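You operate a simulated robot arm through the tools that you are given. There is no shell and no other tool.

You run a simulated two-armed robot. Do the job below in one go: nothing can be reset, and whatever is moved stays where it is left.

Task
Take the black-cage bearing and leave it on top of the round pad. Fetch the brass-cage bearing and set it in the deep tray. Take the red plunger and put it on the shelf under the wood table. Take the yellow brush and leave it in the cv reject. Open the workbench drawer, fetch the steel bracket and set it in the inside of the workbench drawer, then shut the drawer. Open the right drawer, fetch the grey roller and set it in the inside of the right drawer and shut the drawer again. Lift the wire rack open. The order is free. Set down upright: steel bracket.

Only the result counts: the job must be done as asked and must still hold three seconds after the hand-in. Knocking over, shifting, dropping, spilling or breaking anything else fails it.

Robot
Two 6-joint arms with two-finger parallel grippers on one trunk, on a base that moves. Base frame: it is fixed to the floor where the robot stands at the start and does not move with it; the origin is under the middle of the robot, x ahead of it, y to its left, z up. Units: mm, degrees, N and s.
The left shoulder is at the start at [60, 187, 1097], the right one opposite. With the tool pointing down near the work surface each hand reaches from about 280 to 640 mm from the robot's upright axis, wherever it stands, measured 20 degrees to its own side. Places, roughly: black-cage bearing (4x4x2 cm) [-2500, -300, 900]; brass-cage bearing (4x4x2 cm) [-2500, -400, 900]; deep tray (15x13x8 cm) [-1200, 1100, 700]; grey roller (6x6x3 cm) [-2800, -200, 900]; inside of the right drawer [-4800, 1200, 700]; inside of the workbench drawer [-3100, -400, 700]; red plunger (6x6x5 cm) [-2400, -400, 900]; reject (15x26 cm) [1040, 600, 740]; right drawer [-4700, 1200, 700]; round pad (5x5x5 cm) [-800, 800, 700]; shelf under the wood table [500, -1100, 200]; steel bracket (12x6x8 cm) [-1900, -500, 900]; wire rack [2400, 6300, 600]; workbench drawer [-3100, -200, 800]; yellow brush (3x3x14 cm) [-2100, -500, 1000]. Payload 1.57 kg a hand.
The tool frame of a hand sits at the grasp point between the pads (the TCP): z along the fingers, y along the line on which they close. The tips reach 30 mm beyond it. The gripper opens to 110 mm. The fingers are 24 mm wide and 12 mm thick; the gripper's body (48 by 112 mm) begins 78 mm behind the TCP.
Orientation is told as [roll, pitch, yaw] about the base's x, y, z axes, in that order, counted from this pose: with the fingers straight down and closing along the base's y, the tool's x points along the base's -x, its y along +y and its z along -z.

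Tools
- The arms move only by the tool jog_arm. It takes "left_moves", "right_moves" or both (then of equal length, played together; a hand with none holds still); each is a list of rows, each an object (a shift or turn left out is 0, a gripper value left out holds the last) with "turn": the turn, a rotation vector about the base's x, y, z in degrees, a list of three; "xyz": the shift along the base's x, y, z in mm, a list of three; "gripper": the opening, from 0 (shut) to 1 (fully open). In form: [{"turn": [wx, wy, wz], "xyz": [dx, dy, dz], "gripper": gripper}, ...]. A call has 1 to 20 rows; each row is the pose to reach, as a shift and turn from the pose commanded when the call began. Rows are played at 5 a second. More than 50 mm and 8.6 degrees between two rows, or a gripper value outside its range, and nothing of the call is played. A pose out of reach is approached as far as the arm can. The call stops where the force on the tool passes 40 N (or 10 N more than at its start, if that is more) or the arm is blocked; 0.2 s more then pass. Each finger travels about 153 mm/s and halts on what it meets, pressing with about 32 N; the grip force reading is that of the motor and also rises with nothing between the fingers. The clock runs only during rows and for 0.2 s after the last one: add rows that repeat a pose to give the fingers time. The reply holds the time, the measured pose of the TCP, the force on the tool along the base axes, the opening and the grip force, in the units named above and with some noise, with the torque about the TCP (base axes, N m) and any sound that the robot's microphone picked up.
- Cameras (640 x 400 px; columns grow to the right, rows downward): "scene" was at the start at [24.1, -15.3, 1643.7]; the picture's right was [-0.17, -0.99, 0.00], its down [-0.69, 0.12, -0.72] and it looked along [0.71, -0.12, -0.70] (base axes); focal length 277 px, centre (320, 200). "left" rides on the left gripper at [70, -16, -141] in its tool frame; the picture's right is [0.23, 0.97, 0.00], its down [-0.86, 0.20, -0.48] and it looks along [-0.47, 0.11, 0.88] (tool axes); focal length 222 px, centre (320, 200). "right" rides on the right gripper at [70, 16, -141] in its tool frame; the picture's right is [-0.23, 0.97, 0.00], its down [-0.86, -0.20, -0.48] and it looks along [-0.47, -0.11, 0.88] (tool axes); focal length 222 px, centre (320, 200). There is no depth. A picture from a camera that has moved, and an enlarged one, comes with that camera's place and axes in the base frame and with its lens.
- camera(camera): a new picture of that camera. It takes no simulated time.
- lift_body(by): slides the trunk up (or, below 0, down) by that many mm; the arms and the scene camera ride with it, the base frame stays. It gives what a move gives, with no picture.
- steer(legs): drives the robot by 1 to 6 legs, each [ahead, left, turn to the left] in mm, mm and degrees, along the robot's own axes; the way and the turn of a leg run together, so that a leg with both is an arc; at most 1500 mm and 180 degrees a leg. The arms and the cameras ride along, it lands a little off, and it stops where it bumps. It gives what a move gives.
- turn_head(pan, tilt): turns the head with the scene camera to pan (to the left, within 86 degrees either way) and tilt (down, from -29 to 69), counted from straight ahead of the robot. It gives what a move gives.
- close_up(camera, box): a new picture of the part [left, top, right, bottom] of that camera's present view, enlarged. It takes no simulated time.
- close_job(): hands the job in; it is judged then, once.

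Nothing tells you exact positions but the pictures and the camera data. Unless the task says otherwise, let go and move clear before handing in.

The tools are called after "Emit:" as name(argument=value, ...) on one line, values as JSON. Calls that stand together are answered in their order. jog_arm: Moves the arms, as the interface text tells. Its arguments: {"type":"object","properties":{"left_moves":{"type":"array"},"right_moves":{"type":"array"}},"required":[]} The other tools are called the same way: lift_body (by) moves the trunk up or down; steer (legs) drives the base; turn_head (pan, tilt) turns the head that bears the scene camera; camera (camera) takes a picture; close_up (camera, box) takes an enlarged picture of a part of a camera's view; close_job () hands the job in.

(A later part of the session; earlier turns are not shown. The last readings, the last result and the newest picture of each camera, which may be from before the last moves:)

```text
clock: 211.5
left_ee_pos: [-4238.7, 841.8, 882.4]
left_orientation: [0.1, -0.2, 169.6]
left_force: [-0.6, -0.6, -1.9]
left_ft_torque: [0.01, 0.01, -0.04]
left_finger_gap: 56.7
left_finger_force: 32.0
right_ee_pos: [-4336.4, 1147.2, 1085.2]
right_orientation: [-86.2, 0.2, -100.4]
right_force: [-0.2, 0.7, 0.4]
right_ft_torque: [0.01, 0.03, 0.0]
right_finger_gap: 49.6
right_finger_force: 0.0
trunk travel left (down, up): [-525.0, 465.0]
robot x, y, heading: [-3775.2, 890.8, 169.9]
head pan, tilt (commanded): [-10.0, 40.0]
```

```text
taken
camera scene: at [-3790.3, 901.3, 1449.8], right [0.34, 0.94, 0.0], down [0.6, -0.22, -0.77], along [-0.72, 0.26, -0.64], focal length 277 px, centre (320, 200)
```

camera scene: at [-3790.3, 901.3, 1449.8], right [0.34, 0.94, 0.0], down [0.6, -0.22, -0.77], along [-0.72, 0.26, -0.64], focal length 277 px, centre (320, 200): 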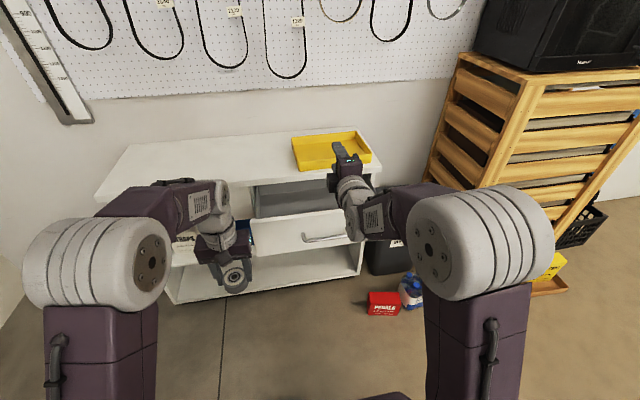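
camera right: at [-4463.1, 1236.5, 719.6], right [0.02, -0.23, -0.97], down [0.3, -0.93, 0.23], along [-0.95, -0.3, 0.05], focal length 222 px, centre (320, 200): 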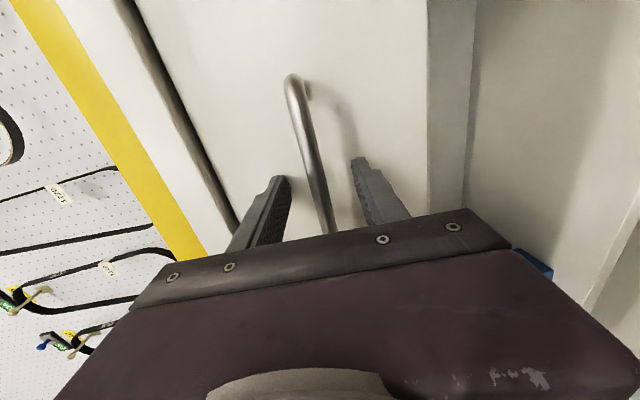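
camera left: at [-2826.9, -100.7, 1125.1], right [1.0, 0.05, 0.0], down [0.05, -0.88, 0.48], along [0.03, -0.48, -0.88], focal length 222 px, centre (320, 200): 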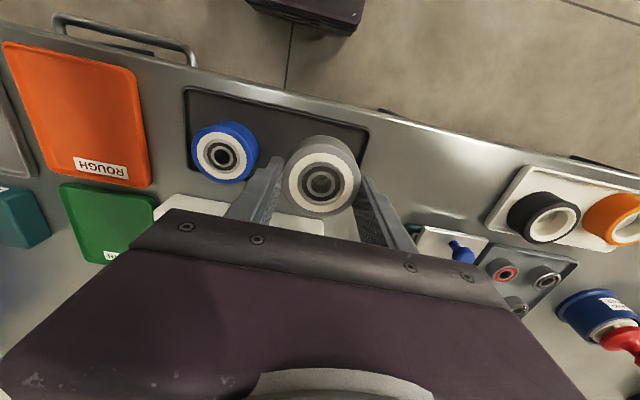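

The right drawer is open. I move so the left hand with the roller will be over it, stopping to look inside first.

Emit:
steer(legs=[[0, -278, 0], [220, 0, 0]])

Emit:
turn_head(pan=12, tilt=50)

Emit:
camera(camera="scene")

Emit:
camera(camera="left")

```text
clock: 214.7
left_ee_pos: [-4410.0, 1154.8, 882.8]
left_orientation: [0.0, -0.2, 169.6]
left_force: [-0.5, -0.7, -1.2]
left_ft_torque: [-0.04, -0.01, 0.0]
left_finger_gap: 56.8
left_finger_force: 32.4
right_ee_pos: [-4506.0, 1460.0, 1085.4]
right_orientation: [-86.2, 0.3, -100.6]
right_force: [-0.7, 0.6, 0.5]
right_ft_torque: [0.0, -0.03, -0.05]
right_finger_gap: 49.2
right_finger_force: 0.0
trunk travel left (down, up): [-525.0, 465.0]
robot x, y, heading: [-3943.3, 1200.1, 170.1]
head pan, tilt (commanded): [-10.0, 40.0]
```

```text
clock: 215.6
left_ee_pos: [-4410.0, 1155.1, 883.6]
left_orientation: [0.1, -0.2, 169.6]
left_force: [0.8, -0.5, -1.0]
left_ft_torque: [0.0, -0.02, -0.01]
left_finger_gap: 56.5
left_finger_force: 32.2
right_ee_pos: [-4505.0, 1459.8, 1082.4]
right_orientation: [-86.4, 0.1, -100.5]
right_force: [0.4, 0.0, 0.9]
right_ft_torque: [-0.02, -0.02, -0.03]
right_finger_gap: 49.4
right_finger_force: 0.1
trunk travel left (down, up): [-525.0, 465.0]
robot x, y, heading: [-3939.2, 1198.3, 170.0]
head pan, tilt (commanded): [12.0, 50.0]
```

```text
taken
camera scene: at [-3956.4, 1182.3, 1435.7], right [-0.04, 1.0, 0.0], down [0.77, 0.03, -0.64], along [-0.64, -0.02, -0.77], focal length 277 px, centre (320, 200)
```

scene: 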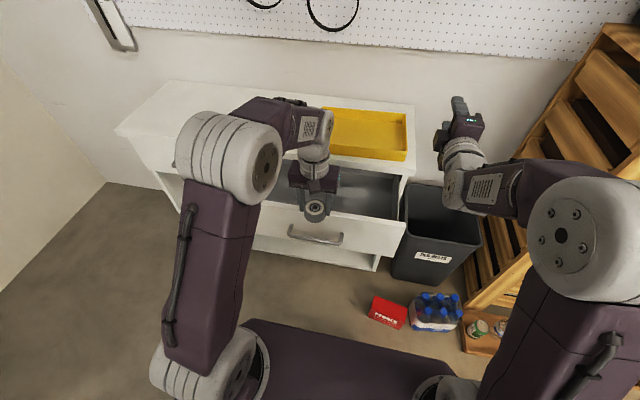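

```text
taken
camera left: at [-4338.0, 1158.5, 1023.9], right [0.05, -1.0, 0.0], down [-0.88, -0.04, 0.48], along [-0.48, -0.02, -0.88], focal length 222 px, centre (320, 200)
```

left: 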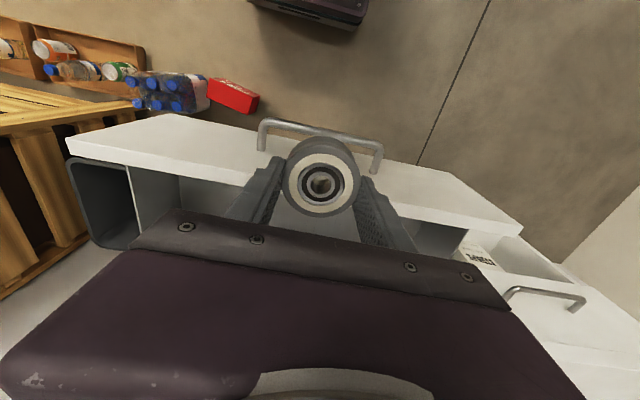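

Emit:
close_up(camera="scene", box=[220, 130, 440, 270])

```text
2.86 times, centred on (330, 200) of scene
camera zoom: at [-3956.4, 1182.3, 1435.7], right [-0.04, 1.0, 0.0], down [0.77, 0.03, -0.64], along [-0.64, -0.02, -0.77], focal length 793 px, centre (291, 200)
```

zoom: 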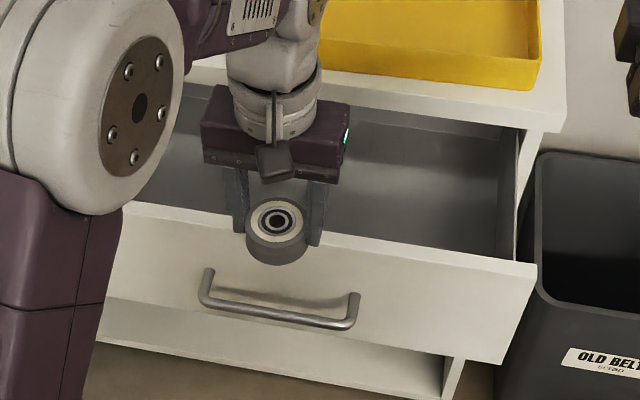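

Emit:
steer(legs=[[110, 0, 0]])

Emit:
camera(camera="left")

Emit:
close_up(camera="scene", box=[200, 130, 440, 290])

```text
clock: 216.8
left_ee_pos: [-4518.2, 1174.1, 882.8]
left_orientation: [0.0, -0.2, 169.5]
left_force: [-0.2, -1.4, -1.2]
left_ft_torque: [-0.01, -0.01, 0.01]
left_finger_gap: 56.4
left_finger_force: 32.0
right_ee_pos: [-4615.7, 1478.2, 1085.1]
right_orientation: [-86.2, 0.1, -100.4]
right_force: [-0.1, 0.2, 0.5]
right_ft_torque: [0.0, 0.03, -0.01]
right_finger_gap: 49.5
right_finger_force: 0.0
trunk travel left (down, up): [-525.0, 465.0]
robot x, y, heading: [-4048.3, 1214.5, 169.9]
head pan, tilt (commanded): [12.0, 50.0]
```

```text
taken
camera left: at [-4446.5, 1177.0, 1023.7], right [0.05, -1.0, 0.0], down [-0.88, -0.04, 0.48], along [-0.48, -0.02, -0.88], focal length 222 px, centre (320, 200)
```

left: 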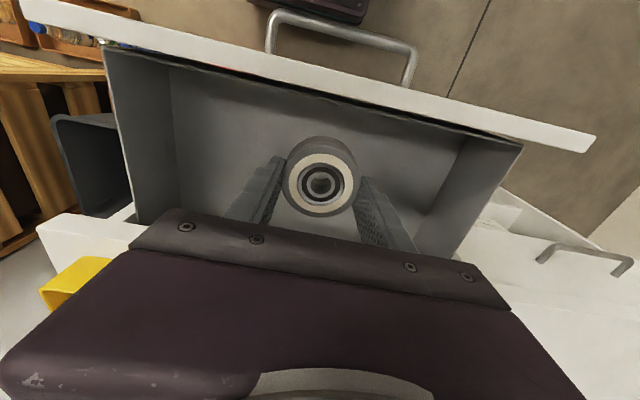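

```text
2.50 times, centred on (320, 210) of scene
camera zoom: at [-4065.2, 1201.2, 1435.7], right [-0.04, 1.0, 0.0], down [0.77, 0.03, -0.64], along [-0.64, -0.02, -0.77], focal length 694 px, centre (320, 175)
```

zoom: 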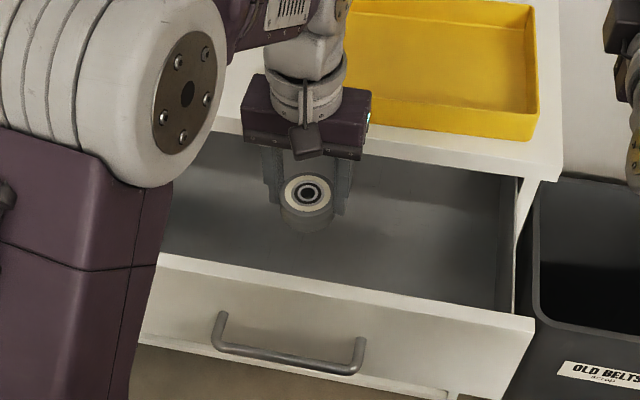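

The drawer is empty below the roller. I shift 20 mm deeper and descend to near the drawer floor.

Emit:
jog_arm(left_moves=[{"xyz": [-20, 3.5, 0]}, {"xyz": [-20, 3.5, -40]}, {"xyz": [-20, 3.5, -80]}, {"xyz": [-20, 3.5, -120]}, {"xyz": [-20, 3.5, -155]}, {"xyz": [-20, 3.5, -155]}])

Emit:
camera(camera="left")

Emit:
close_up(camera="scene", box=[200, 130, 440, 290])

```text
clock: 218.2
left_ee_pos: [-4536.5, 1175.8, 727.5]
left_orientation: [0.0, -0.1, 169.5]
left_force: [-0.3, 0.2, -1.0]
left_ft_torque: [-0.02, 0.02, 0.05]
left_finger_gap: 56.7
left_finger_force: 32.1
right_ee_pos: [-4614.8, 1477.6, 1084.5]
right_orientation: [-86.2, 0.0, -100.4]
right_force: [0.2, -0.2, -0.2]
right_ft_torque: [-0.03, -0.04, -0.05]
right_finger_gap: 49.8
right_finger_force: 0.0
trunk travel left (down, up): [-525.0, 465.0]
robot x, y, heading: [-4051.4, 1211.8, 169.9]
head pan, tilt (commanded): [12.0, 50.0]
```

```text
taken
camera left: at [-4465.2, 1180.0, 868.4], right [0.05, -1.0, 0.0], down [-0.88, -0.04, 0.48], along [-0.48, -0.02, -0.88], focal length 222 px, centre (320, 200)
```

left: 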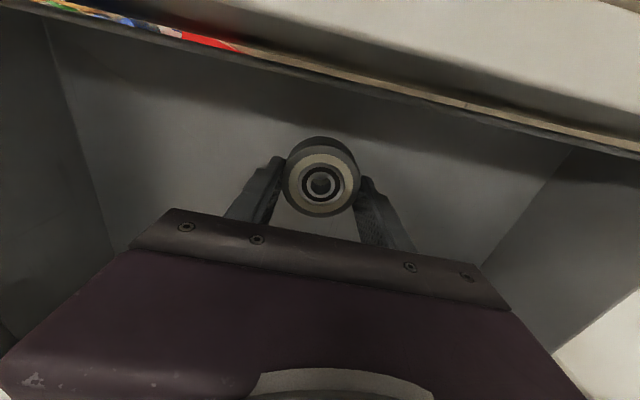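

```text
2.50 times, centred on (320, 210) of scene
camera zoom: at [-4064.1, 1201.0, 1435.7], right [-0.04, 1.0, 0.0], down [0.77, 0.03, -0.64], along [-0.64, -0.02, -0.77], focal length 694 px, centre (320, 175)
```

zoom: 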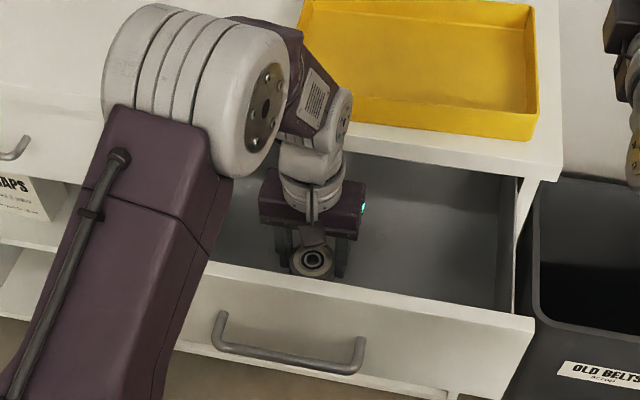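

Emit:
jog_arm(left_moves=[{"xyz": [0, 0, -6]}, {"xyz": [0, 0, -12]}, {"xyz": [0, 0, -18]}, {"xyz": [0, 0, -24]}, {"xyz": [0, 0, -30]}, {"xyz": [0, 0, -30]}])

```text
clock: 219.6
left_ee_pos: [-4538.2, 1177.1, 695.8]
left_orientation: [0.1, -0.2, 169.7]
left_force: [-0.1, 0.5, -1.9]
left_ft_torque: [0.0, -0.05, -0.03]
left_finger_gap: 56.2
left_finger_force: 31.6
right_ee_pos: [-4613.4, 1478.0, 1083.1]
right_orientation: [-86.3, 0.1, -100.4]
right_force: [-0.3, 0.5, 0.4]
right_ft_torque: [0.01, -0.01, 0.03]
right_finger_gap: 49.5
right_finger_force: 0.1
trunk travel left (down, up): [-525.0, 465.0]
robot x, y, heading: [-4049.3, 1213.1, 170.0]
head pan, tilt (commanded): [12.0, 50.0]
```

Emit:
jog_arm(left_moves=[{"xyz": [0, 0, -3]}, {"xyz": [0, 0, -6]}, {"xyz": [0, 0, -9]}, {"xyz": [0, 0, -12]}, {"xyz": [0, 0, -15]}, {"xyz": [0, 0, -18]}])

Emit:
camera(camera="left")

```text
clock: 220.8
left_ee_pos: [-4539.1, 1177.8, 688.3]
left_orientation: [0.0, -1.0, 169.6]
left_force: [0.3, -2.0, 26.6]
left_ft_torque: [-0.28, -0.86, -0.1]
left_finger_gap: 56.7
left_finger_force: 32.1
right_ee_pos: [-4611.5, 1477.3, 1084.7]
right_orientation: [-86.3, 0.1, -100.5]
right_force: [-0.4, -0.4, -0.3]
right_ft_torque: [0.0, 0.02, -0.01]
right_finger_gap: 49.5
right_finger_force: 0.1
trunk travel left (down, up): [-525.0, 465.0]
robot x, y, heading: [-4047.7, 1214.8, 170.3]
head pan, tilt (commanded): [12.0, 50.0]
stopped in row 6 (left hand): the force on the tool passed its limit at 43 N (the readings are from after the stop); the commanded pose is now the measured one
```

```text
taken
camera left: at [-4466.9, 1180.6, 828.6], right [0.05, -1.0, 0.0], down [-0.87, -0.04, 0.49], along [-0.49, -0.02, -0.87], focal length 222 px, centre (320, 200)
```

left: 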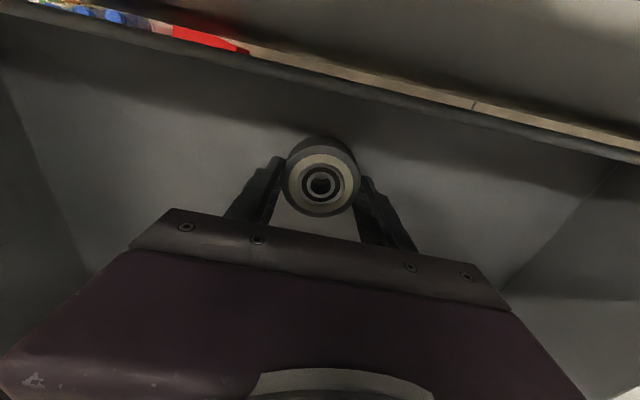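

Contact with the drawer floor. I relieve the pressure and release the roller.

Emit:
jog_arm(left_moves=[{"xyz": [0, 0, 1.5]}, {"xyz": [0, 0, 2]}, {"xyz": [0, 0, 2], "gripper": 0.6}, {"xyz": [0, 0, 2], "gripper": 0.75}, {"xyz": [0, 0, 2], "gripper": 0.75}])

Emit:
jog_arm(left_moves=[{"xyz": [0, 0, 15]}, {"xyz": [0, 0, 50]}, {"xyz": [0, 0, 90]}, {"xyz": [0, 0, 130]}, {"xyz": [0, 0, 170]}, {"xyz": [0, 0, 210]}, {"xyz": [0, 0, 250]}, {"xyz": [0, 0, 250]}])

Emit:
camera(camera="left")

Emit:
close_up(camera="scene", box=[200, 130, 440, 290])

```text
clock: 222.0
left_ee_pos: [-4539.2, 1176.9, 686.3]
left_orientation: [0.0, -0.5, 169.5]
left_force: [0.2, -0.1, 0.7]
left_ft_torque: [-0.01, -0.01, -0.01]
left_finger_gap: 82.4
left_finger_force: 0.1
right_ee_pos: [-4613.5, 1478.3, 1084.5]
right_orientation: [-86.4, 0.2, -100.4]
right_force: [-0.2, -1.0, 0.1]
right_ft_torque: [0.0, -0.02, 0.0]
right_finger_gap: 49.4
right_finger_force: 0.0
trunk travel left (down, up): [-525.0, 465.0]
robot x, y, heading: [-4047.6, 1215.7, 170.1]
head pan, tilt (commanded): [12.0, 50.0]
```

```text
clock: 223.8
left_ee_pos: [-4540.6, 1178.5, 936.2]
left_orientation: [0.1, -0.6, 169.6]
left_force: [-0.2, 0.6, -0.1]
left_ft_torque: [0.0, 0.01, 0.02]
left_finger_gap: 82.4
left_finger_force: 0.1
right_ee_pos: [-4614.3, 1477.3, 1084.1]
right_orientation: [-86.2, 0.2, -100.4]
right_force: [-1.2, 0.5, -0.7]
right_ft_torque: [-0.01, 0.04, -0.02]
right_finger_gap: 49.4
right_finger_force: 0.1
trunk travel left (down, up): [-525.0, 465.0]
robot x, y, heading: [-4048.4, 1216.5, 170.0]
head pan, tilt (commanded): [12.0, 50.0]
```

```text
taken
camera left: at [-4467.7, 1180.6, 1077.5], right [0.05, -1.0, 0.0], down [-0.87, -0.04, 0.49], along [-0.49, -0.02, -0.87], focal length 222 px, centre (320, 200)
```

left: 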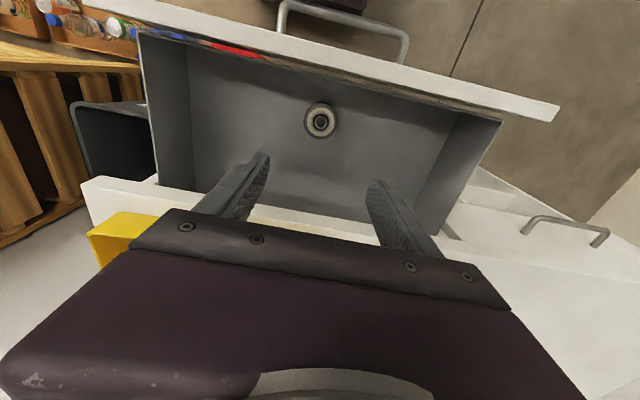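

```text
2.50 times, centred on (320, 210) of scene
camera zoom: at [-4064.9, 1201.0, 1435.7], right [-0.04, 1.0, 0.0], down [0.77, 0.03, -0.64], along [-0.64, -0.02, -0.77], focal length 694 px, centre (320, 175)
```

zoom: 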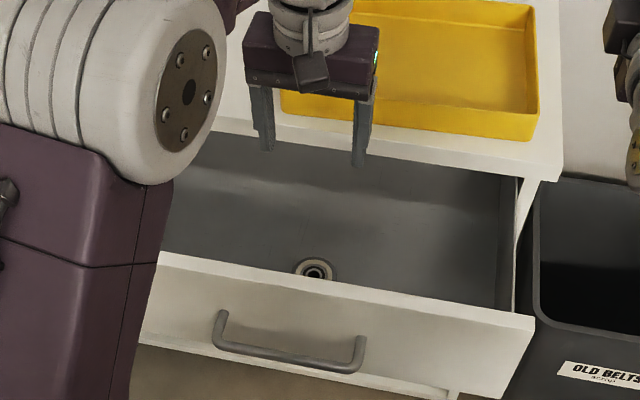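

The roller sits flat in the drawer. To shut it I'll use the right hand as a fist below the bar: back off, line up, lower the trunk, then push by driving.

Emit:
steer(legs=[[-350, 0, 0], [0, 277, 0]])

Emit:
jog_arm(left_moves=[{"xyz": [35, -6, 0]}, {"xyz": [75, -13, 0]}, {"xyz": [110, -19, 0]}, {"xyz": [110, -19, 0]}], right_moves=[{"gripper": 0.2}, {"gripper": 0.0}, {"gripper": 0.0}, {"gripper": 0.0}])

Emit:
lift_body(by=-400)

Emit:
turn_head(pan=-10, tilt=40)

Emit:
camera(camera="scene")

Emit:
camera(camera="right")

```text
clock: 227.6
left_ee_pos: [-4240.5, 842.0, 936.6]
left_orientation: [0.0, -0.6, 169.7]
left_force: [0.5, 0.2, 0.3]
left_ft_torque: [0.02, 0.0, 0.0]
left_finger_gap: 82.7
left_finger_force: 0.1
right_ee_pos: [-4315.5, 1142.3, 1084.5]
right_orientation: [-86.3, 0.2, -100.3]
right_force: [0.1, 0.3, 0.5]
right_ft_torque: [-0.02, -0.03, -0.07]
right_finger_gap: 49.5
right_finger_force: 0.0
trunk travel left (down, up): [-525.0, 465.0]
robot x, y, heading: [-3750.4, 882.8, 170.0]
head pan, tilt (commanded): [12.0, 50.0]
```

```text
clock: 228.6
left_ee_pos: [-4132.2, 824.6, 936.0]
left_orientation: [0.1, -0.6, 169.7]
left_force: [0.2, 0.1, -0.1]
left_ft_torque: [-0.02, -0.02, -0.02]
left_finger_gap: 82.7
left_finger_force: 0.1
right_ee_pos: [-4315.8, 1143.0, 1084.2]
right_orientation: [-86.2, 0.2, -100.3]
right_force: [-0.1, 0.3, -0.4]
right_ft_torque: [0.01, 0.02, -0.02]
right_finger_gap: 0.0
right_finger_force: 21.1
trunk travel left (down, up): [-525.0, 465.0]
robot x, y, heading: [-3748.8, 882.3, 170.0]
head pan, tilt (commanded): [12.0, 50.0]
```

```text
clock: 232.4
left_ee_pos: [-4131.6, 823.4, 536.0]
left_orientation: [0.0, -0.7, 169.7]
left_force: [-1.6, 0.2, -0.3]
left_ft_torque: [0.0, -0.02, 0.0]
left_finger_gap: 82.4
left_finger_force: 0.1
right_ee_pos: [-4315.9, 1143.9, 683.8]
right_orientation: [-86.4, 0.1, -100.3]
right_force: [-1.0, 0.8, -0.3]
right_ft_torque: [-0.02, 0.0, 0.0]
right_finger_gap: 0.0
right_finger_force: 21.4
trunk travel left (down, up): [-125.0, 865.0]
robot x, y, heading: [-3750.9, 882.9, 169.9]
head pan, tilt (commanded): [12.0, 50.0]
```

```text
clock: 233.3
left_ee_pos: [-4131.8, 824.7, 536.1]
left_orientation: [0.0, -0.6, 169.7]
left_force: [-0.6, -0.6, 0.4]
left_ft_torque: [0.02, -0.03, 0.0]
left_finger_gap: 82.7
left_finger_force: 0.0
right_ee_pos: [-4314.8, 1142.1, 684.1]
right_orientation: [-86.3, 0.2, -100.3]
right_force: [0.0, 0.0, 0.0]
right_ft_torque: [0.0, 0.0, 0.01]
right_finger_gap: 0.2
right_finger_force: 21.5
trunk travel left (down, up): [-125.0, 865.0]
robot x, y, heading: [-3751.7, 879.9, 170.2]
head pan, tilt (commanded): [-10.0, 40.0]
```

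```text
taken
camera scene: at [-3769.0, 898.8, 1049.8], right [0.34, 0.94, 0.0], down [0.61, -0.22, -0.77], along [-0.72, 0.26, -0.64], focal length 277 px, centre (320, 200)
```

scene: 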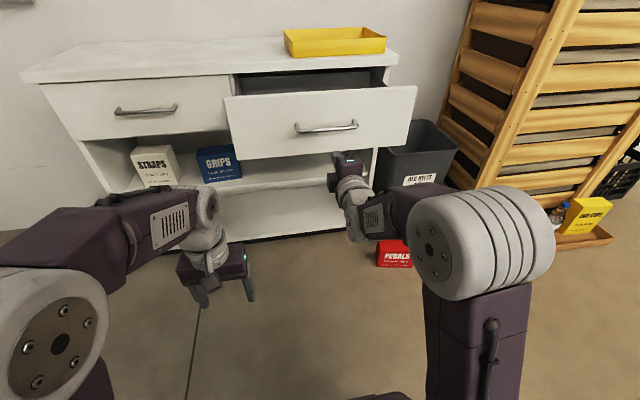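

```text
taken
camera right: at [-4163.0, 1184.5, 678.4], right [0.02, -0.23, -0.97], down [0.3, -0.93, 0.23], along [-0.95, -0.3, 0.05], focal length 222 px, centre (320, 200)
```

right: 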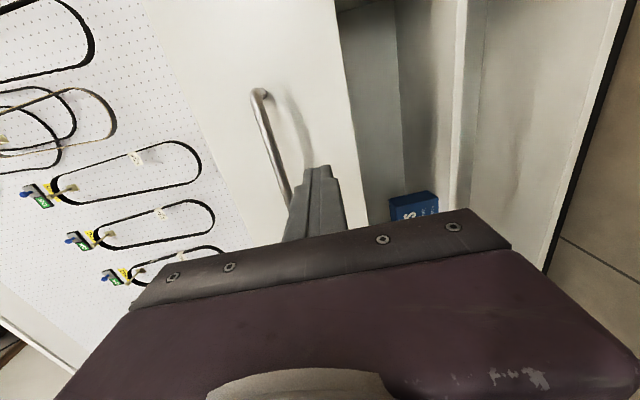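

The fist is centred below the bar, facing the panel. I drive forward in stages to push the drawer shut.

Emit:
steer(legs=[[88, 0, 0]])

Emit:
steer(legs=[[80, 0, 0]])

Emit:
camera(camera="scene")

```text
clock: 234.4
left_ee_pos: [-4219.1, 839.7, 535.1]
left_orientation: [0.0, -0.6, 169.7]
left_force: [0.3, -0.1, -0.9]
left_ft_torque: [-0.01, 0.0, 0.03]
left_finger_gap: 82.5
left_finger_force: 0.1
right_ee_pos: [-4402.6, 1157.6, 685.4]
right_orientation: [-86.3, 0.2, -100.4]
right_force: [0.3, -1.0, 0.1]
right_ft_torque: [-0.02, 0.01, 0.01]
right_finger_gap: 0.1
right_finger_force: 21.4
trunk travel left (down, up): [-125.0, 865.0]
robot x, y, heading: [-3841.5, 896.8, 170.4]
head pan, tilt (commanded): [-10.0, 40.0]
```

```text
clock: 235.4
left_ee_pos: [-4297.2, 853.2, 535.5]
left_orientation: [0.1, -0.6, 169.7]
left_force: [0.1, 0.3, -0.2]
left_ft_torque: [-0.02, -0.03, 0.01]
left_finger_gap: 82.7
left_finger_force: 0.1
right_ee_pos: [-4482.6, 1172.6, 685.0]
right_orientation: [-86.3, 0.1, -100.3]
right_force: [-0.1, -0.2, 0.4]
right_ft_torque: [0.03, -0.01, 0.0]
right_finger_gap: 0.0
right_finger_force: 21.2
trunk travel left (down, up): [-125.0, 865.0]
robot x, y, heading: [-3920.4, 909.0, 170.3]
head pan, tilt (commanded): [-10.0, 40.0]
```

```text
taken
camera scene: at [-3936.1, 927.8, 1049.8], right [0.34, 0.94, 0.0], down [0.6, -0.22, -0.77], along [-0.72, 0.26, -0.64], focal length 277 px, centre (320, 200)
```

scene: 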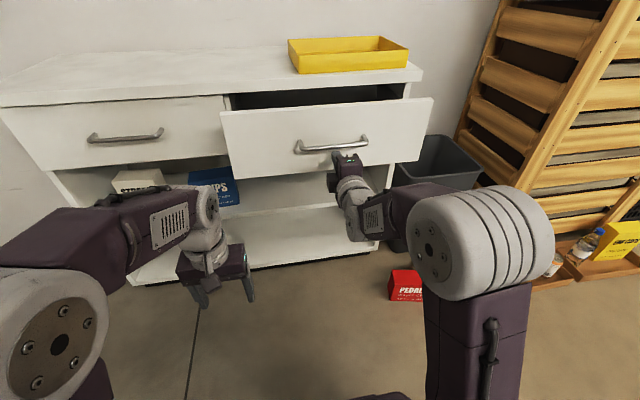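

Emit:
steer(legs=[[90, 0, 0]])

Emit:
steer(legs=[[60, 0, 0]])

Emit:
camera(camera="scene")

```text
clock: 236.6
left_ee_pos: [-4386.7, 868.6, 535.8]
left_orientation: [0.0, -0.6, 169.7]
left_force: [-1.1, -0.2, 0.3]
left_ft_torque: [0.01, 0.02, 0.0]
left_finger_gap: 82.7
left_finger_force: 0.1
right_ee_pos: [-4571.1, 1187.1, 683.2]
right_orientation: [-86.2, 0.2, -100.3]
right_force: [1.1, -0.6, 0.2]
right_ft_torque: [-0.01, -0.03, -0.03]
right_finger_gap: 0.0
right_finger_force: 20.9
trunk travel left (down, up): [-125.0, 865.0]
robot x, y, heading: [-4007.8, 924.9, 170.2]
head pan, tilt (commanded): [-10.0, 40.0]
```

```text
clock: 237.6
left_ee_pos: [-4436.3, 877.0, 536.6]
left_orientation: [-0.1, -0.7, 169.5]
left_force: [0.1, 0.4, 0.6]
left_ft_torque: [0.0, 0.01, -0.01]
left_finger_gap: 82.5
left_finger_force: 0.1
right_ee_pos: [-4617.3, 1195.7, 683.9]
right_orientation: [-86.0, 0.2, -100.4]
right_force: [14.3, -2.9, 3.0]
right_ft_torque: [0.02, 0.26, 0.2]
right_finger_gap: 0.0
right_finger_force: 20.8
trunk travel left (down, up): [-125.0, 865.0]
robot x, y, heading: [-4055.5, 934.6, 170.2]
head pan, tilt (commanded): [-10.0, 40.0]
stopped in leg 1: the force on the tool passed its limit at 135 N (the readings are from after the stop); the commanded pose is now the measured one
```

```text
taken
camera scene: at [-4072.8, 951.1, 1049.9], right [0.34, 0.94, 0.0], down [0.6, -0.22, -0.77], along [-0.72, 0.26, -0.64], focal length 277 px, centre (320, 200)
```

scene: 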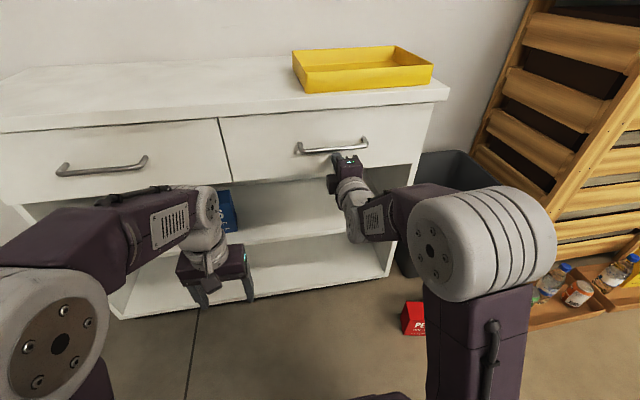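

The drawer hit its end stop and sits flush with the left one. I back off and check it stays shut.

Emit:
steer(legs=[[-250, 0, 0]])

Emit:
close_up(camera="scene", box=[120, 30, 480, 240])

```text
clock: 239.4
left_ee_pos: [-4192.6, 834.8, 535.6]
left_orientation: [0.0, -0.5, 169.5]
left_force: [0.3, -0.1, 0.6]
left_ft_torque: [0.03, 0.04, -0.01]
left_finger_gap: 82.3
left_finger_force: 0.1
right_ee_pos: [-4372.3, 1153.8, 681.4]
right_orientation: [-85.8, 0.2, -100.4]
right_force: [0.0, 0.0, 0.7]
right_ft_torque: [-0.02, 0.03, 0.01]
right_finger_gap: 0.0
right_finger_force: 21.5
trunk travel left (down, up): [-125.0, 865.0]
robot x, y, heading: [-3809.7, 890.8, 170.0]
head pan, tilt (commanded): [-10.0, 40.0]
```

```text
1.78 times, centred on (300, 135) of scene
camera zoom: at [-3829.6, 908.9, 1049.9], right [0.34, 0.94, 0.0], down [0.6, -0.22, -0.77], along [-0.72, 0.26, -0.64], focal length 493 px, centre (356, 316)
```

zoom: 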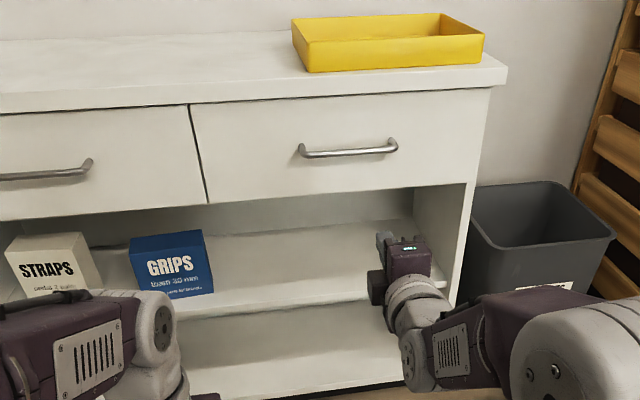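

The right drawer is shut. I raise the trunk back up and return the right hand to a downward-pointing pose.

Emit:
lift_body(by=400)

Emit:
lift_body(by=200)

Emit:
jog_arm(right_moves=[{"turn": [-1.25, -7.1, 0], "xyz": [14.7, -2.6, 0], "gripper": 0.3}, {"turn": [-2.5, -14.2, 0], "xyz": [29, -5, -8], "gripper": 0.6}, {"turn": [-3.75, -21.2, 0], "xyz": [44, -7.7, -20], "gripper": 0.8}, {"turn": [-5, -28.3, 0], "xyz": [59, -10.4, -32]}, {"turn": [-6.25, -35.4, 0], "xyz": [73, -13, -45]}, {"turn": [-7.5, -42.4, 0], "xyz": [88, -15.5, -60]}, {"turn": [-8.75, -49.5, 0], "xyz": [103, -18, -75]}, {"turn": [-10, -56.6, 0], "xyz": [118, -20.8, -90]}, {"turn": [-11.2, -63.7, 0], "xyz": [133, -23.4, -105]}, {"turn": [-12.5, -70.7, 0], "xyz": [147, -26, -120]}, {"turn": [-13.7, -77.8, 0], "xyz": [162, -28.5, -135]}, {"turn": [-14.95, -84.8, 0], "xyz": [177, -31, -150]}, {"turn": [-14.95, -84.8, 0], "xyz": [177, -31, -150]}])

```text
clock: 243.2
left_ee_pos: [-4193.0, 835.2, 934.7]
left_orientation: [0.0, -0.5, 169.5]
left_force: [0.1, 0.4, -0.3]
left_ft_torque: [-0.02, -0.01, 0.0]
left_finger_gap: 82.5
left_finger_force: 0.0
right_ee_pos: [-4373.3, 1153.2, 1080.9]
right_orientation: [-85.8, 0.1, -100.4]
right_force: [0.5, -0.2, -0.3]
right_ft_torque: [0.0, -0.03, 0.0]
right_finger_gap: 0.0
right_finger_force: 21.3
trunk travel left (down, up): [-525.0, 465.0]
robot x, y, heading: [-3810.1, 888.9, 170.1]
head pan, tilt (commanded): [-10.0, 40.0]
```

```text
clock: 245.4
left_ee_pos: [-4192.2, 834.7, 1135.1]
left_orientation: [0.0, -0.4, 169.4]
left_force: [0.8, -0.3, 0.7]
left_ft_torque: [0.01, -0.02, 0.05]
left_finger_gap: 82.7
left_finger_force: 0.0
right_ee_pos: [-4371.8, 1153.4, 1281.7]
right_orientation: [-85.8, 0.2, -100.4]
right_force: [-0.1, 0.2, -0.9]
right_ft_torque: [-0.03, 0.0, -0.01]
right_finger_gap: 0.0
right_finger_force: 21.5
trunk travel left (down, up): [-725.0, 265.0]
robot x, y, heading: [-3809.5, 889.8, 170.0]
head pan, tilt (commanded): [-10.0, 40.0]
```

```text
clock: 248.2
left_ee_pos: [-4191.1, 834.3, 1136.4]
left_orientation: [0.0, -0.6, 169.5]
left_force: [0.4, -1.0, -0.3]
left_ft_torque: [0.01, 0.04, -0.03]
left_finger_gap: 82.7
left_finger_force: 0.2
right_ee_pos: [-4195.1, 1122.6, 1131.6]
right_orientation: [0.3, 0.5, -99.9]
right_force: [-0.5, -0.4, -0.3]
right_ft_torque: [-0.01, 0.02, 0.01]
right_finger_gap: 87.6
right_finger_force: 0.0
right hand out of reach, approached as far as the arm can: row 4, 5, 6
trunk travel left (down, up): [-725.0, 265.0]
robot x, y, heading: [-3813.3, 890.6, 170.2]
head pan, tilt (commanded): [-10.0, 40.0]
```

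Both drawers are done. Next are the bearings: I turn back toward the bench and drive to the bearing tray, keeping clear of the stool.

Emit:
steer(legs=[[0, 0, 90], [350, 0, 0], [0, 1404, 0]])

Emit:
turn_head(pan=0, tilt=50)

Emit:
camera(camera="scene")

```text
clock: 260.9
left_ee_pos: [-2421.8, -76.0, 1134.8]
left_orientation: [0.0, -0.5, -100.2]
left_force: [0.9, 0.1, -0.4]
left_ft_torque: [0.02, 0.0, 0.0]
left_finger_gap: 82.5
left_finger_force: 0.0
right_ee_pos: [-2709.9, -81.1, 1132.3]
right_orientation: [0.3, 0.4, -9.5]
right_force: [0.0, -0.2, 0.0]
right_ft_torque: [0.02, 0.0, -0.03]
right_finger_gap: 87.8
right_finger_force: 0.0
trunk travel left (down, up): [-725.0, 265.0]
robot x, y, heading: [-2480.7, 302.3, -99.7]
head pan, tilt (commanded): [-10.0, 40.0]
```

```text
clock: 261.7
left_ee_pos: [-2421.7, -75.4, 1135.5]
left_orientation: [0.0, -0.6, -100.2]
left_force: [0.6, -0.7, -0.4]
left_ft_torque: [0.02, -0.02, 0.0]
left_finger_gap: 82.2
left_finger_force: 0.0
right_ee_pos: [-2708.9, -80.7, 1130.7]
right_orientation: [0.3, 0.4, -9.3]
right_force: [0.2, 0.6, 0.6]
right_ft_torque: [-0.02, 0.04, 0.0]
right_finger_gap: 87.9
right_finger_force: 0.1
trunk travel left (down, up): [-725.0, 265.0]
robot x, y, heading: [-2481.5, 303.9, -99.5]
head pan, tilt (commanded): [0.0, 50.0]
```

```text
taken
camera scene: at [-2479.3, 285.6, 1635.7], right [-0.99, 0.17, 0.0], down [0.13, 0.75, -0.64], along [-0.11, -0.63, -0.77], focal length 277 px, centre (320, 200)
```

scene: 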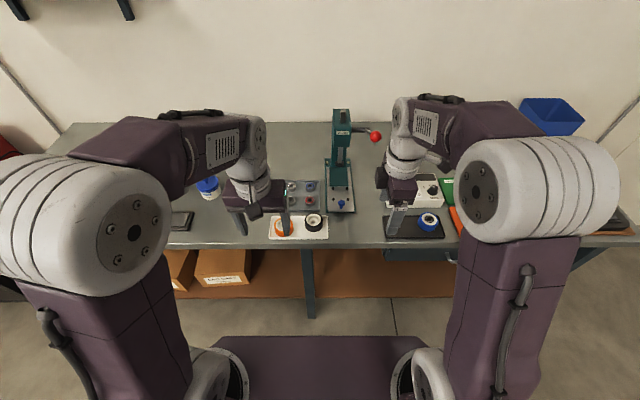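

Emit:
steer(legs=[[195, 8, 0]])

Emit:
jog_arm(left_moves=[{"turn": [0, 0, 8], "xyz": [-5, -25, 0]}, {"turn": [0, 0, 16], "xyz": [-10, -50, -15]}, {"turn": [0, 0, 24], "xyz": [-17, -75, -30]}, {"turn": [0, 0, 32], "xyz": [-24, -100, -45]}, {"turn": [0, 0, 40], "xyz": [-31, -125, -60]}, {"turn": [0, 0, 46], "xyz": [-38, -143, -80], "gripper": 0.7}, {"turn": [0, 0, 46], "xyz": [-38, -143, -100]}, {"turn": [0, 0, 46], "xyz": [-38, -143, -100]}])

Emit:
camera(camera="left")

Emit:
close_up(camera="scene", box=[220, 130, 400, 250])

```text
clock: 263.1
left_ee_pos: [-2441.6, -229.1, 1139.0]
left_orientation: [0.0, -0.9, -100.3]
left_force: [0.0, -0.9, 0.2]
left_ft_torque: [0.02, -0.03, 0.0]
left_finger_gap: 82.4
left_finger_force: 0.1
right_ee_pos: [-2729.0, -223.2, 1131.1]
right_orientation: [1.7, 0.6, -9.5]
right_force: [1.9, 25.9, 9.6]
right_ft_torque: [-1.7, 0.16, 0.11]
right_finger_gap: 63.5
right_finger_force: 0.2
trunk travel left (down, up): [-725.0, 265.0]
robot x, y, heading: [-2500.4, 146.1, -99.8]
head pan, tilt (commanded): [0.0, 50.0]
stopped in leg 1: the force on the tool passed its limit at 47 N (the readings are from after the stop); the commanded pose is now the measured one
```

```text
clock: 264.9
left_ee_pos: [-2480.5, -371.2, 1039.1]
left_orientation: [-0.3, -0.8, -54.3]
left_force: [-0.2, -0.2, 1.3]
left_ft_torque: [-0.01, 0.02, -0.02]
left_finger_gap: 77.3
left_finger_force: 0.0
right_ee_pos: [-2728.1, -225.6, 1131.3]
right_orientation: [1.5, 0.5, -9.7]
right_force: [2.9, 28.2, 0.8]
right_ft_torque: [-1.36, 0.19, 0.17]
right_finger_gap: 62.6
right_finger_force: 0.1
trunk travel left (down, up): [-725.0, 265.0]
robot x, y, heading: [-2500.6, 144.0, -99.9]
head pan, tilt (commanded): [0.0, 50.0]
```

```text
taken
camera left: at [-2535.2, -322.6, 1179.5], right [0.66, 0.75, -0.01], down [0.66, -0.57, 0.49], along [0.36, -0.33, -0.87], focal length 222 px, centre (320, 200)
```

left: 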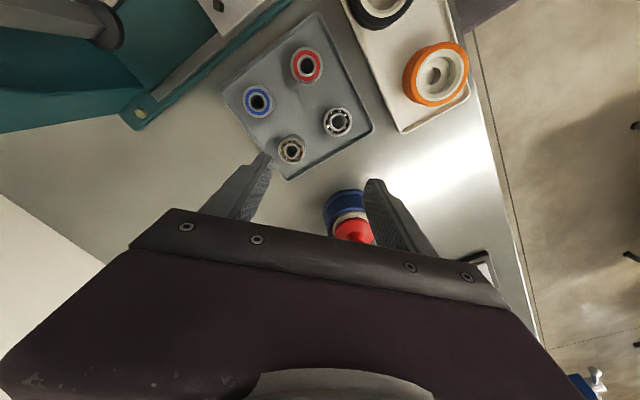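

```text
3.33 times, centred on (310, 190) of scene
camera zoom: at [-2498.5, 136.8, 1635.7], right [-0.99, 0.17, 0.0], down [0.13, 0.75, -0.65], along [-0.11, -0.64, -0.76], focal length 925 px, centre (353, 233)
```

zoom: 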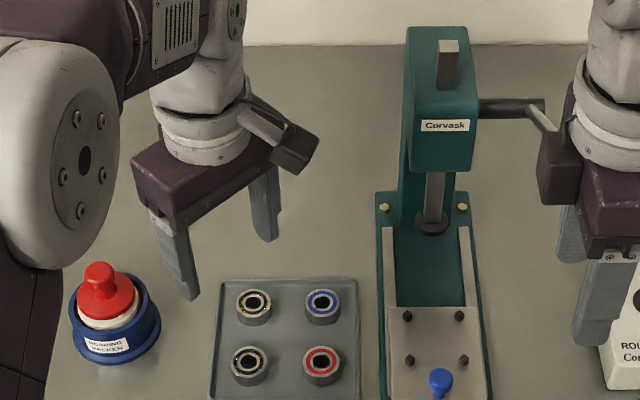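

The right hand touched the press lever. I back the right hand away immediately and check the press.

Emit:
jog_arm(right_moves=[{"xyz": [1.5, 10, 0]}, {"xyz": [5, 30, 0]}, {"xyz": [10, 60, 0]}, {"xyz": [16, 95, 0]}, {"xyz": [16, 95, 0]}])

Emit:
camera(camera="scene")

Emit:
close_up(camera="scene", box=[300, 90, 480, 210])

```text
clock: 266.1
left_ee_pos: [-2480.0, -377.4, 1035.4]
left_orientation: [0.2, -0.5, -54.2]
left_force: [-0.1, 0.6, -0.5]
left_ft_torque: [0.03, 0.01, 0.0]
left_finger_gap: 76.8
left_finger_force: 0.1
right_ee_pos: [-2712.9, -138.5, 1128.8]
right_orientation: [1.8, 0.6, -9.5]
right_force: [0.4, 0.0, 0.8]
right_ft_torque: [0.02, 0.0, -0.01]
right_finger_gap: 88.2
right_finger_force: 0.0
trunk travel left (down, up): [-725.0, 265.0]
robot x, y, heading: [-2500.9, 146.2, -99.6]
head pan, tilt (commanded): [0.0, 50.0]
```

```text
taken
camera scene: at [-2500.2, 125.2, 1635.6], right [-0.99, 0.17, 0.0], down [0.13, 0.76, -0.64], along [-0.11, -0.63, -0.77], focal length 277 px, centre (320, 200)
```

scene: 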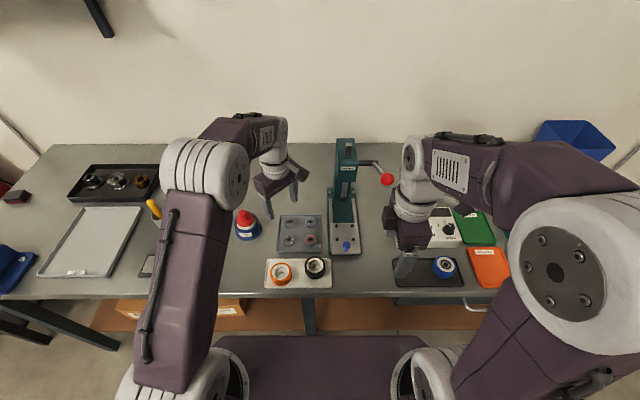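

```text
3.33 times, centred on (390, 150) of scene
camera zoom: at [-2500.2, 125.2, 1635.6], right [-0.99, 0.17, 0.0], down [0.13, 0.76, -0.64], along [-0.11, -0.63, -0.77], focal length 925 px, centre (87, 367)
```

zoom: 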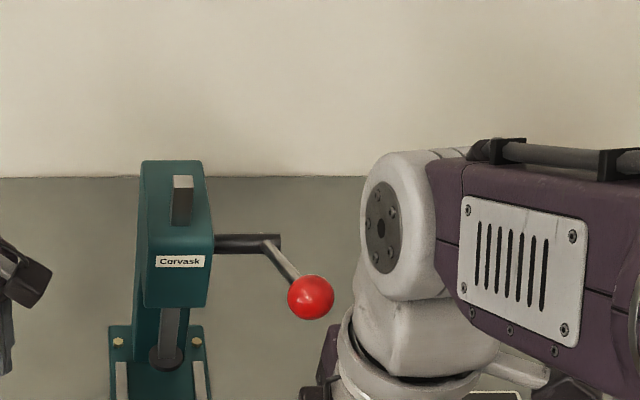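

Triangulation shows the lever and press did not move. I continue with the brass-cage bearing using the left hand camera.

Emit:
close_up(camera="left", box=[200, 20, 400, 200])

Emit:
close_up(camera="scene", box=[220, 190, 340, 290])

```text
2.22 times, centred on (300, 110) of left
camera zoom: at [-2536.2, -330.5, 1176.1], right [0.66, 0.75, 0.0], down [0.66, -0.57, 0.49], along [0.37, -0.32, -0.87], focal length 494 px, centre (364, 400)
```

zoom: 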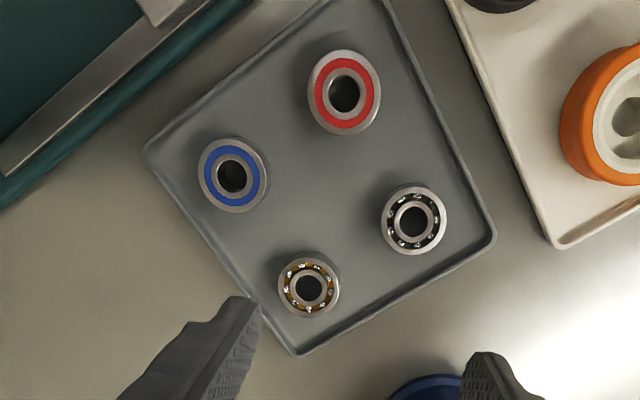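

```text
4.00 times, centred on (280, 240) of scene
camera zoom: at [-2500.2, 125.2, 1635.6], right [-0.99, 0.17, 0.0], down [0.13, 0.76, -0.64], along [-0.11, -0.63, -0.77], focal length 1110 px, centre (480, 40)
```

zoom: 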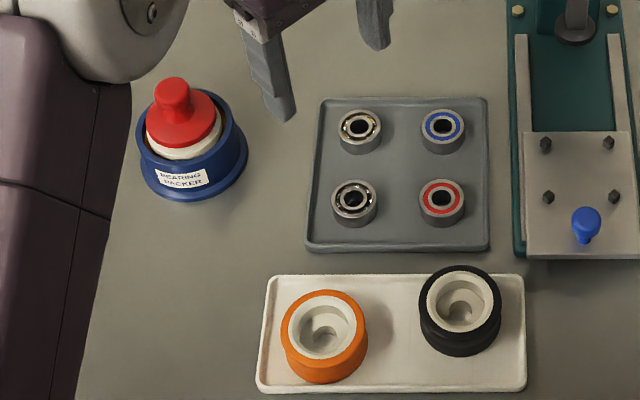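

Emit:
jog_arm(left_moves=[{"xyz": [-7, -16, -25], "gripper": 0.55}, {"xyz": [-14.5, -31, -60]}, {"xyz": [-14.5, -31, -75]}, {"xyz": [-14.5, -31, -75]}])

Emit:
close_up(camera="left", box=[200, 60, 440, 240])

```text
clock: 267.1
left_ee_pos: [-2494.7, -409.1, 958.8]
left_orientation: [-0.1, -0.5, -54.4]
left_force: [-0.4, -0.3, -0.4]
left_ft_torque: [-0.01, -0.02, 0.01]
left_finger_gap: 60.5
left_finger_force: 0.0
right_ee_pos: [-2715.0, -137.5, 1128.8]
right_orientation: [1.8, 0.5, -9.5]
right_force: [-0.8, 0.1, 0.6]
right_ft_torque: [0.01, 0.02, 0.02]
right_finger_gap: 88.0
right_finger_force: 0.1
trunk travel left (down, up): [-725.0, 265.0]
robot x, y, heading: [-2500.0, 140.3, -99.8]
head pan, tilt (commanded): [0.0, 50.0]
```

```text
2.22 times, centred on (320, 150) of left
camera zoom: at [-2550.7, -361.1, 1100.7], right [0.66, 0.75, 0.0], down [0.66, -0.57, 0.49], along [0.37, -0.32, -0.87], focal length 494 px, centre (320, 311)
```

zoom: 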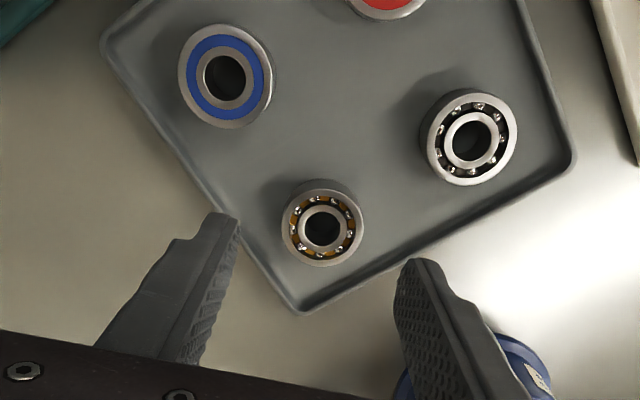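

Emit:
jog_arm(left_moves=[{"xyz": [-1, 2.5, -10], "gripper": 0.5}, {"xyz": [-1, 2.5, -25]}, {"xyz": [-1, 2.5, -36]}, {"xyz": [-1, 2.5, -36]}])

Emit:
close_up(camera="left", box=[200, 60, 440, 240])

Emit:
close_up(camera="scene", box=[250, 190, 350, 270])

```text
clock: 268.1
left_ee_pos: [-2495.5, -405.9, 924.6]
left_orientation: [0.0, -0.5, -54.4]
left_force: [-0.1, 0.3, -0.2]
left_ft_torque: [0.02, 0.0, -0.01]
left_finger_gap: 54.7
left_finger_force: 0.2
right_ee_pos: [-2713.9, -138.2, 1128.7]
right_orientation: [1.8, 0.5, -9.6]
right_force: [0.1, 0.5, 0.8]
right_ft_torque: [0.01, 0.0, 0.01]
right_finger_gap: 87.9
right_finger_force: 0.1
trunk travel left (down, up): [-725.0, 265.0]
robot x, y, heading: [-2498.6, 142.8, -100.1]
head pan, tilt (commanded): [0.0, 50.0]
```

```text
2.22 times, centred on (320, 150) of left
camera zoom: at [-2551.3, -358.0, 1065.1], right [0.66, 0.75, 0.0], down [0.66, -0.57, 0.49], along [0.37, -0.32, -0.87], focal length 494 px, centre (320, 311)
```

zoom: 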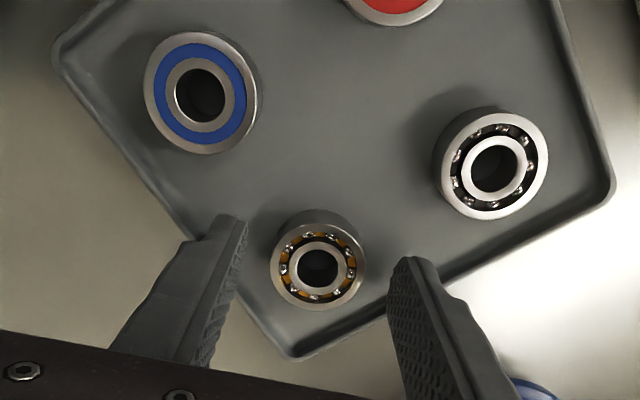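

```text
5.00 times, centred on (300, 230) of scene
camera zoom: at [-2500.0, 127.3, 1635.7], right [-0.99, 0.17, 0.0], down [0.13, 0.75, -0.64], along [-0.11, -0.63, -0.77], focal length 1387 px, centre (420, 50)
```

zoom: 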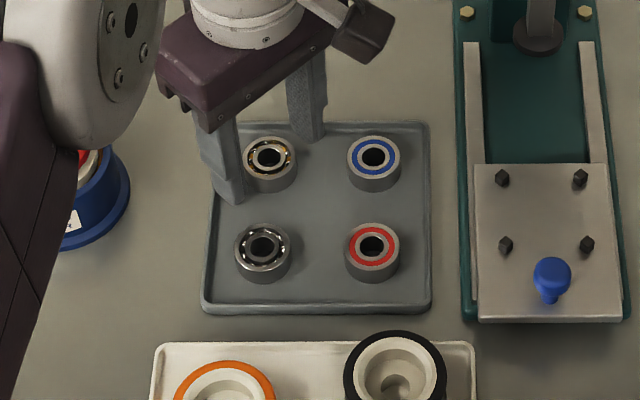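

Alignment is within a millimetre. I lower the last few millimetres and close gently.

Emit:
jog_arm(left_moves=[{"xyz": [0, 0, -3]}, {"xyz": [0, 0, -5]}, {"xyz": [0, 0, -7]}, {"xyz": [0, 0, -7]}])

```text
clock: 269.1
left_ee_pos: [-2496.2, -406.9, 922.9]
left_orientation: [-0.3, -0.8, -54.3]
left_force: [3.8, -5.7, 39.1]
left_ft_torque: [0.35, -1.58, -0.28]
left_finger_gap: 54.0
left_finger_force: 0.1
right_ee_pos: [-2713.2, -134.4, 1130.2]
right_orientation: [1.6, 0.5, -9.5]
right_force: [0.3, 0.6, 0.2]
right_ft_torque: [0.0, 0.0, -0.02]
right_finger_gap: 87.9
right_finger_force: 0.1
trunk travel left (down, up): [-725.0, 265.0]
robot x, y, heading: [-2501.5, 143.3, -99.9]
head pan, tilt (commanded): [0.0, 50.0]
```

The tips are on the tray rim. I raise to just above it and close on the bearing.

Emit:
jog_arm(left_moves=[{"xyz": [0, 0, 4]}, {"xyz": [0, 0, 6.5]}, {"xyz": [0, 0, 6.5], "gripper": 0.35}, {"xyz": [0, 0, 6.5], "gripper": 0.2}, {"xyz": [0, 0, 6.5], "gripper": 0.2}, {"xyz": [0, 0, 6.5], "gripper": 0.2}])

Emit:
close_up(camera="left", box=[200, 60, 440, 240])

```text
clock: 270.5
left_ee_pos: [-2496.4, -406.3, 923.6]
left_orientation: [0.1, -0.5, -54.4]
left_force: [-0.3, -0.1, -1.0]
left_ft_torque: [0.0, -0.03, 0.0]
left_finger_gap: 33.4
left_finger_force: 32.0
right_ee_pos: [-2714.7, -136.6, 1128.3]
right_orientation: [1.7, 0.5, -9.5]
right_force: [-0.8, 0.3, 0.4]
right_ft_torque: [0.0, -0.03, 0.01]
right_finger_gap: 88.3
right_finger_force: 0.0
trunk travel left (down, up): [-725.0, 265.0]
robot x, y, heading: [-2498.4, 145.6, -100.0]
head pan, tilt (commanded): [0.0, 50.0]
```

```text
2.22 times, centred on (320, 150) of left
camera zoom: at [-2551.2, -358.6, 1064.3], right [0.66, 0.75, 0.0], down [0.66, -0.57, 0.49], along [0.37, -0.32, -0.87], focal length 494 px, centre (320, 311)
```

zoom: 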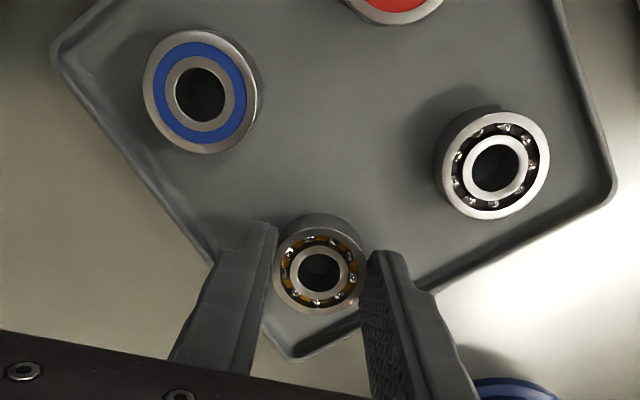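

Emit:
jog_arm(left_moves=[{"xyz": [0, 0, 8]}, {"xyz": [0, 0, 25]}, {"xyz": [0, 0, 60]}, {"xyz": [0, 0, 100]}, {"xyz": [0, 0, 100]}])

Emit:
camera(camera="left")

Emit:
close_up(camera="scene", box=[220, 150, 400, 290])

```text
clock: 271.7
left_ee_pos: [-2496.9, -406.8, 1024.2]
left_orientation: [0.1, -0.5, -54.3]
left_force: [-0.5, -0.6, -1.4]
left_ft_torque: [0.04, -0.03, 0.0]
left_finger_gap: 33.4
left_finger_force: 31.9
right_ee_pos: [-2713.8, -139.1, 1128.4]
right_orientation: [1.8, 0.5, -9.6]
right_force: [0.4, -0.3, -0.4]
right_ft_torque: [-0.01, 0.0, -0.01]
right_finger_gap: 87.9
right_finger_force: 0.1
trunk travel left (down, up): [-725.0, 265.0]
robot x, y, heading: [-2502.2, 147.9, -99.9]
head pan, tilt (commanded): [0.0, 50.0]
```

```text
taken
camera left: at [-2552.1, -358.5, 1165.0], right [0.66, 0.75, 0.0], down [0.66, -0.57, 0.49], along [0.37, -0.32, -0.87], focal length 222 px, centre (320, 200)
```

left: 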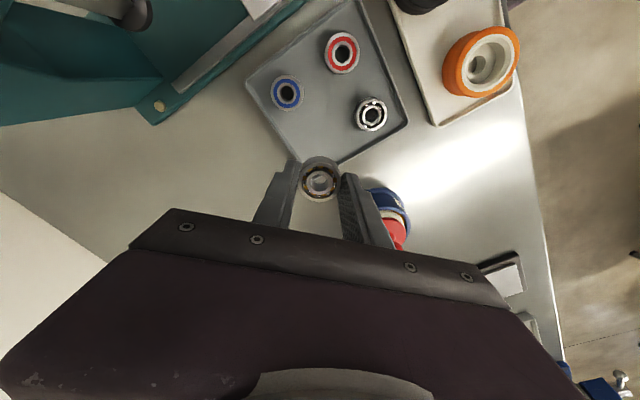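

```text
2.86 times, centred on (310, 220) of scene
camera zoom: at [-2500.1, 126.2, 1635.6], right [-0.99, 0.17, 0.0], down [0.13, 0.76, -0.64], along [-0.11, -0.63, -0.77], focal length 793 px, centre (349, 143)
```

zoom: 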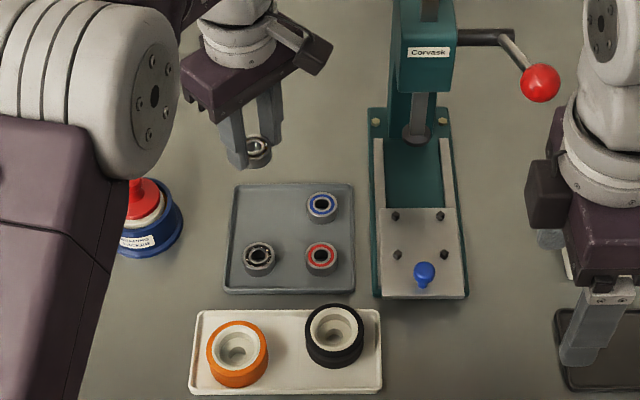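

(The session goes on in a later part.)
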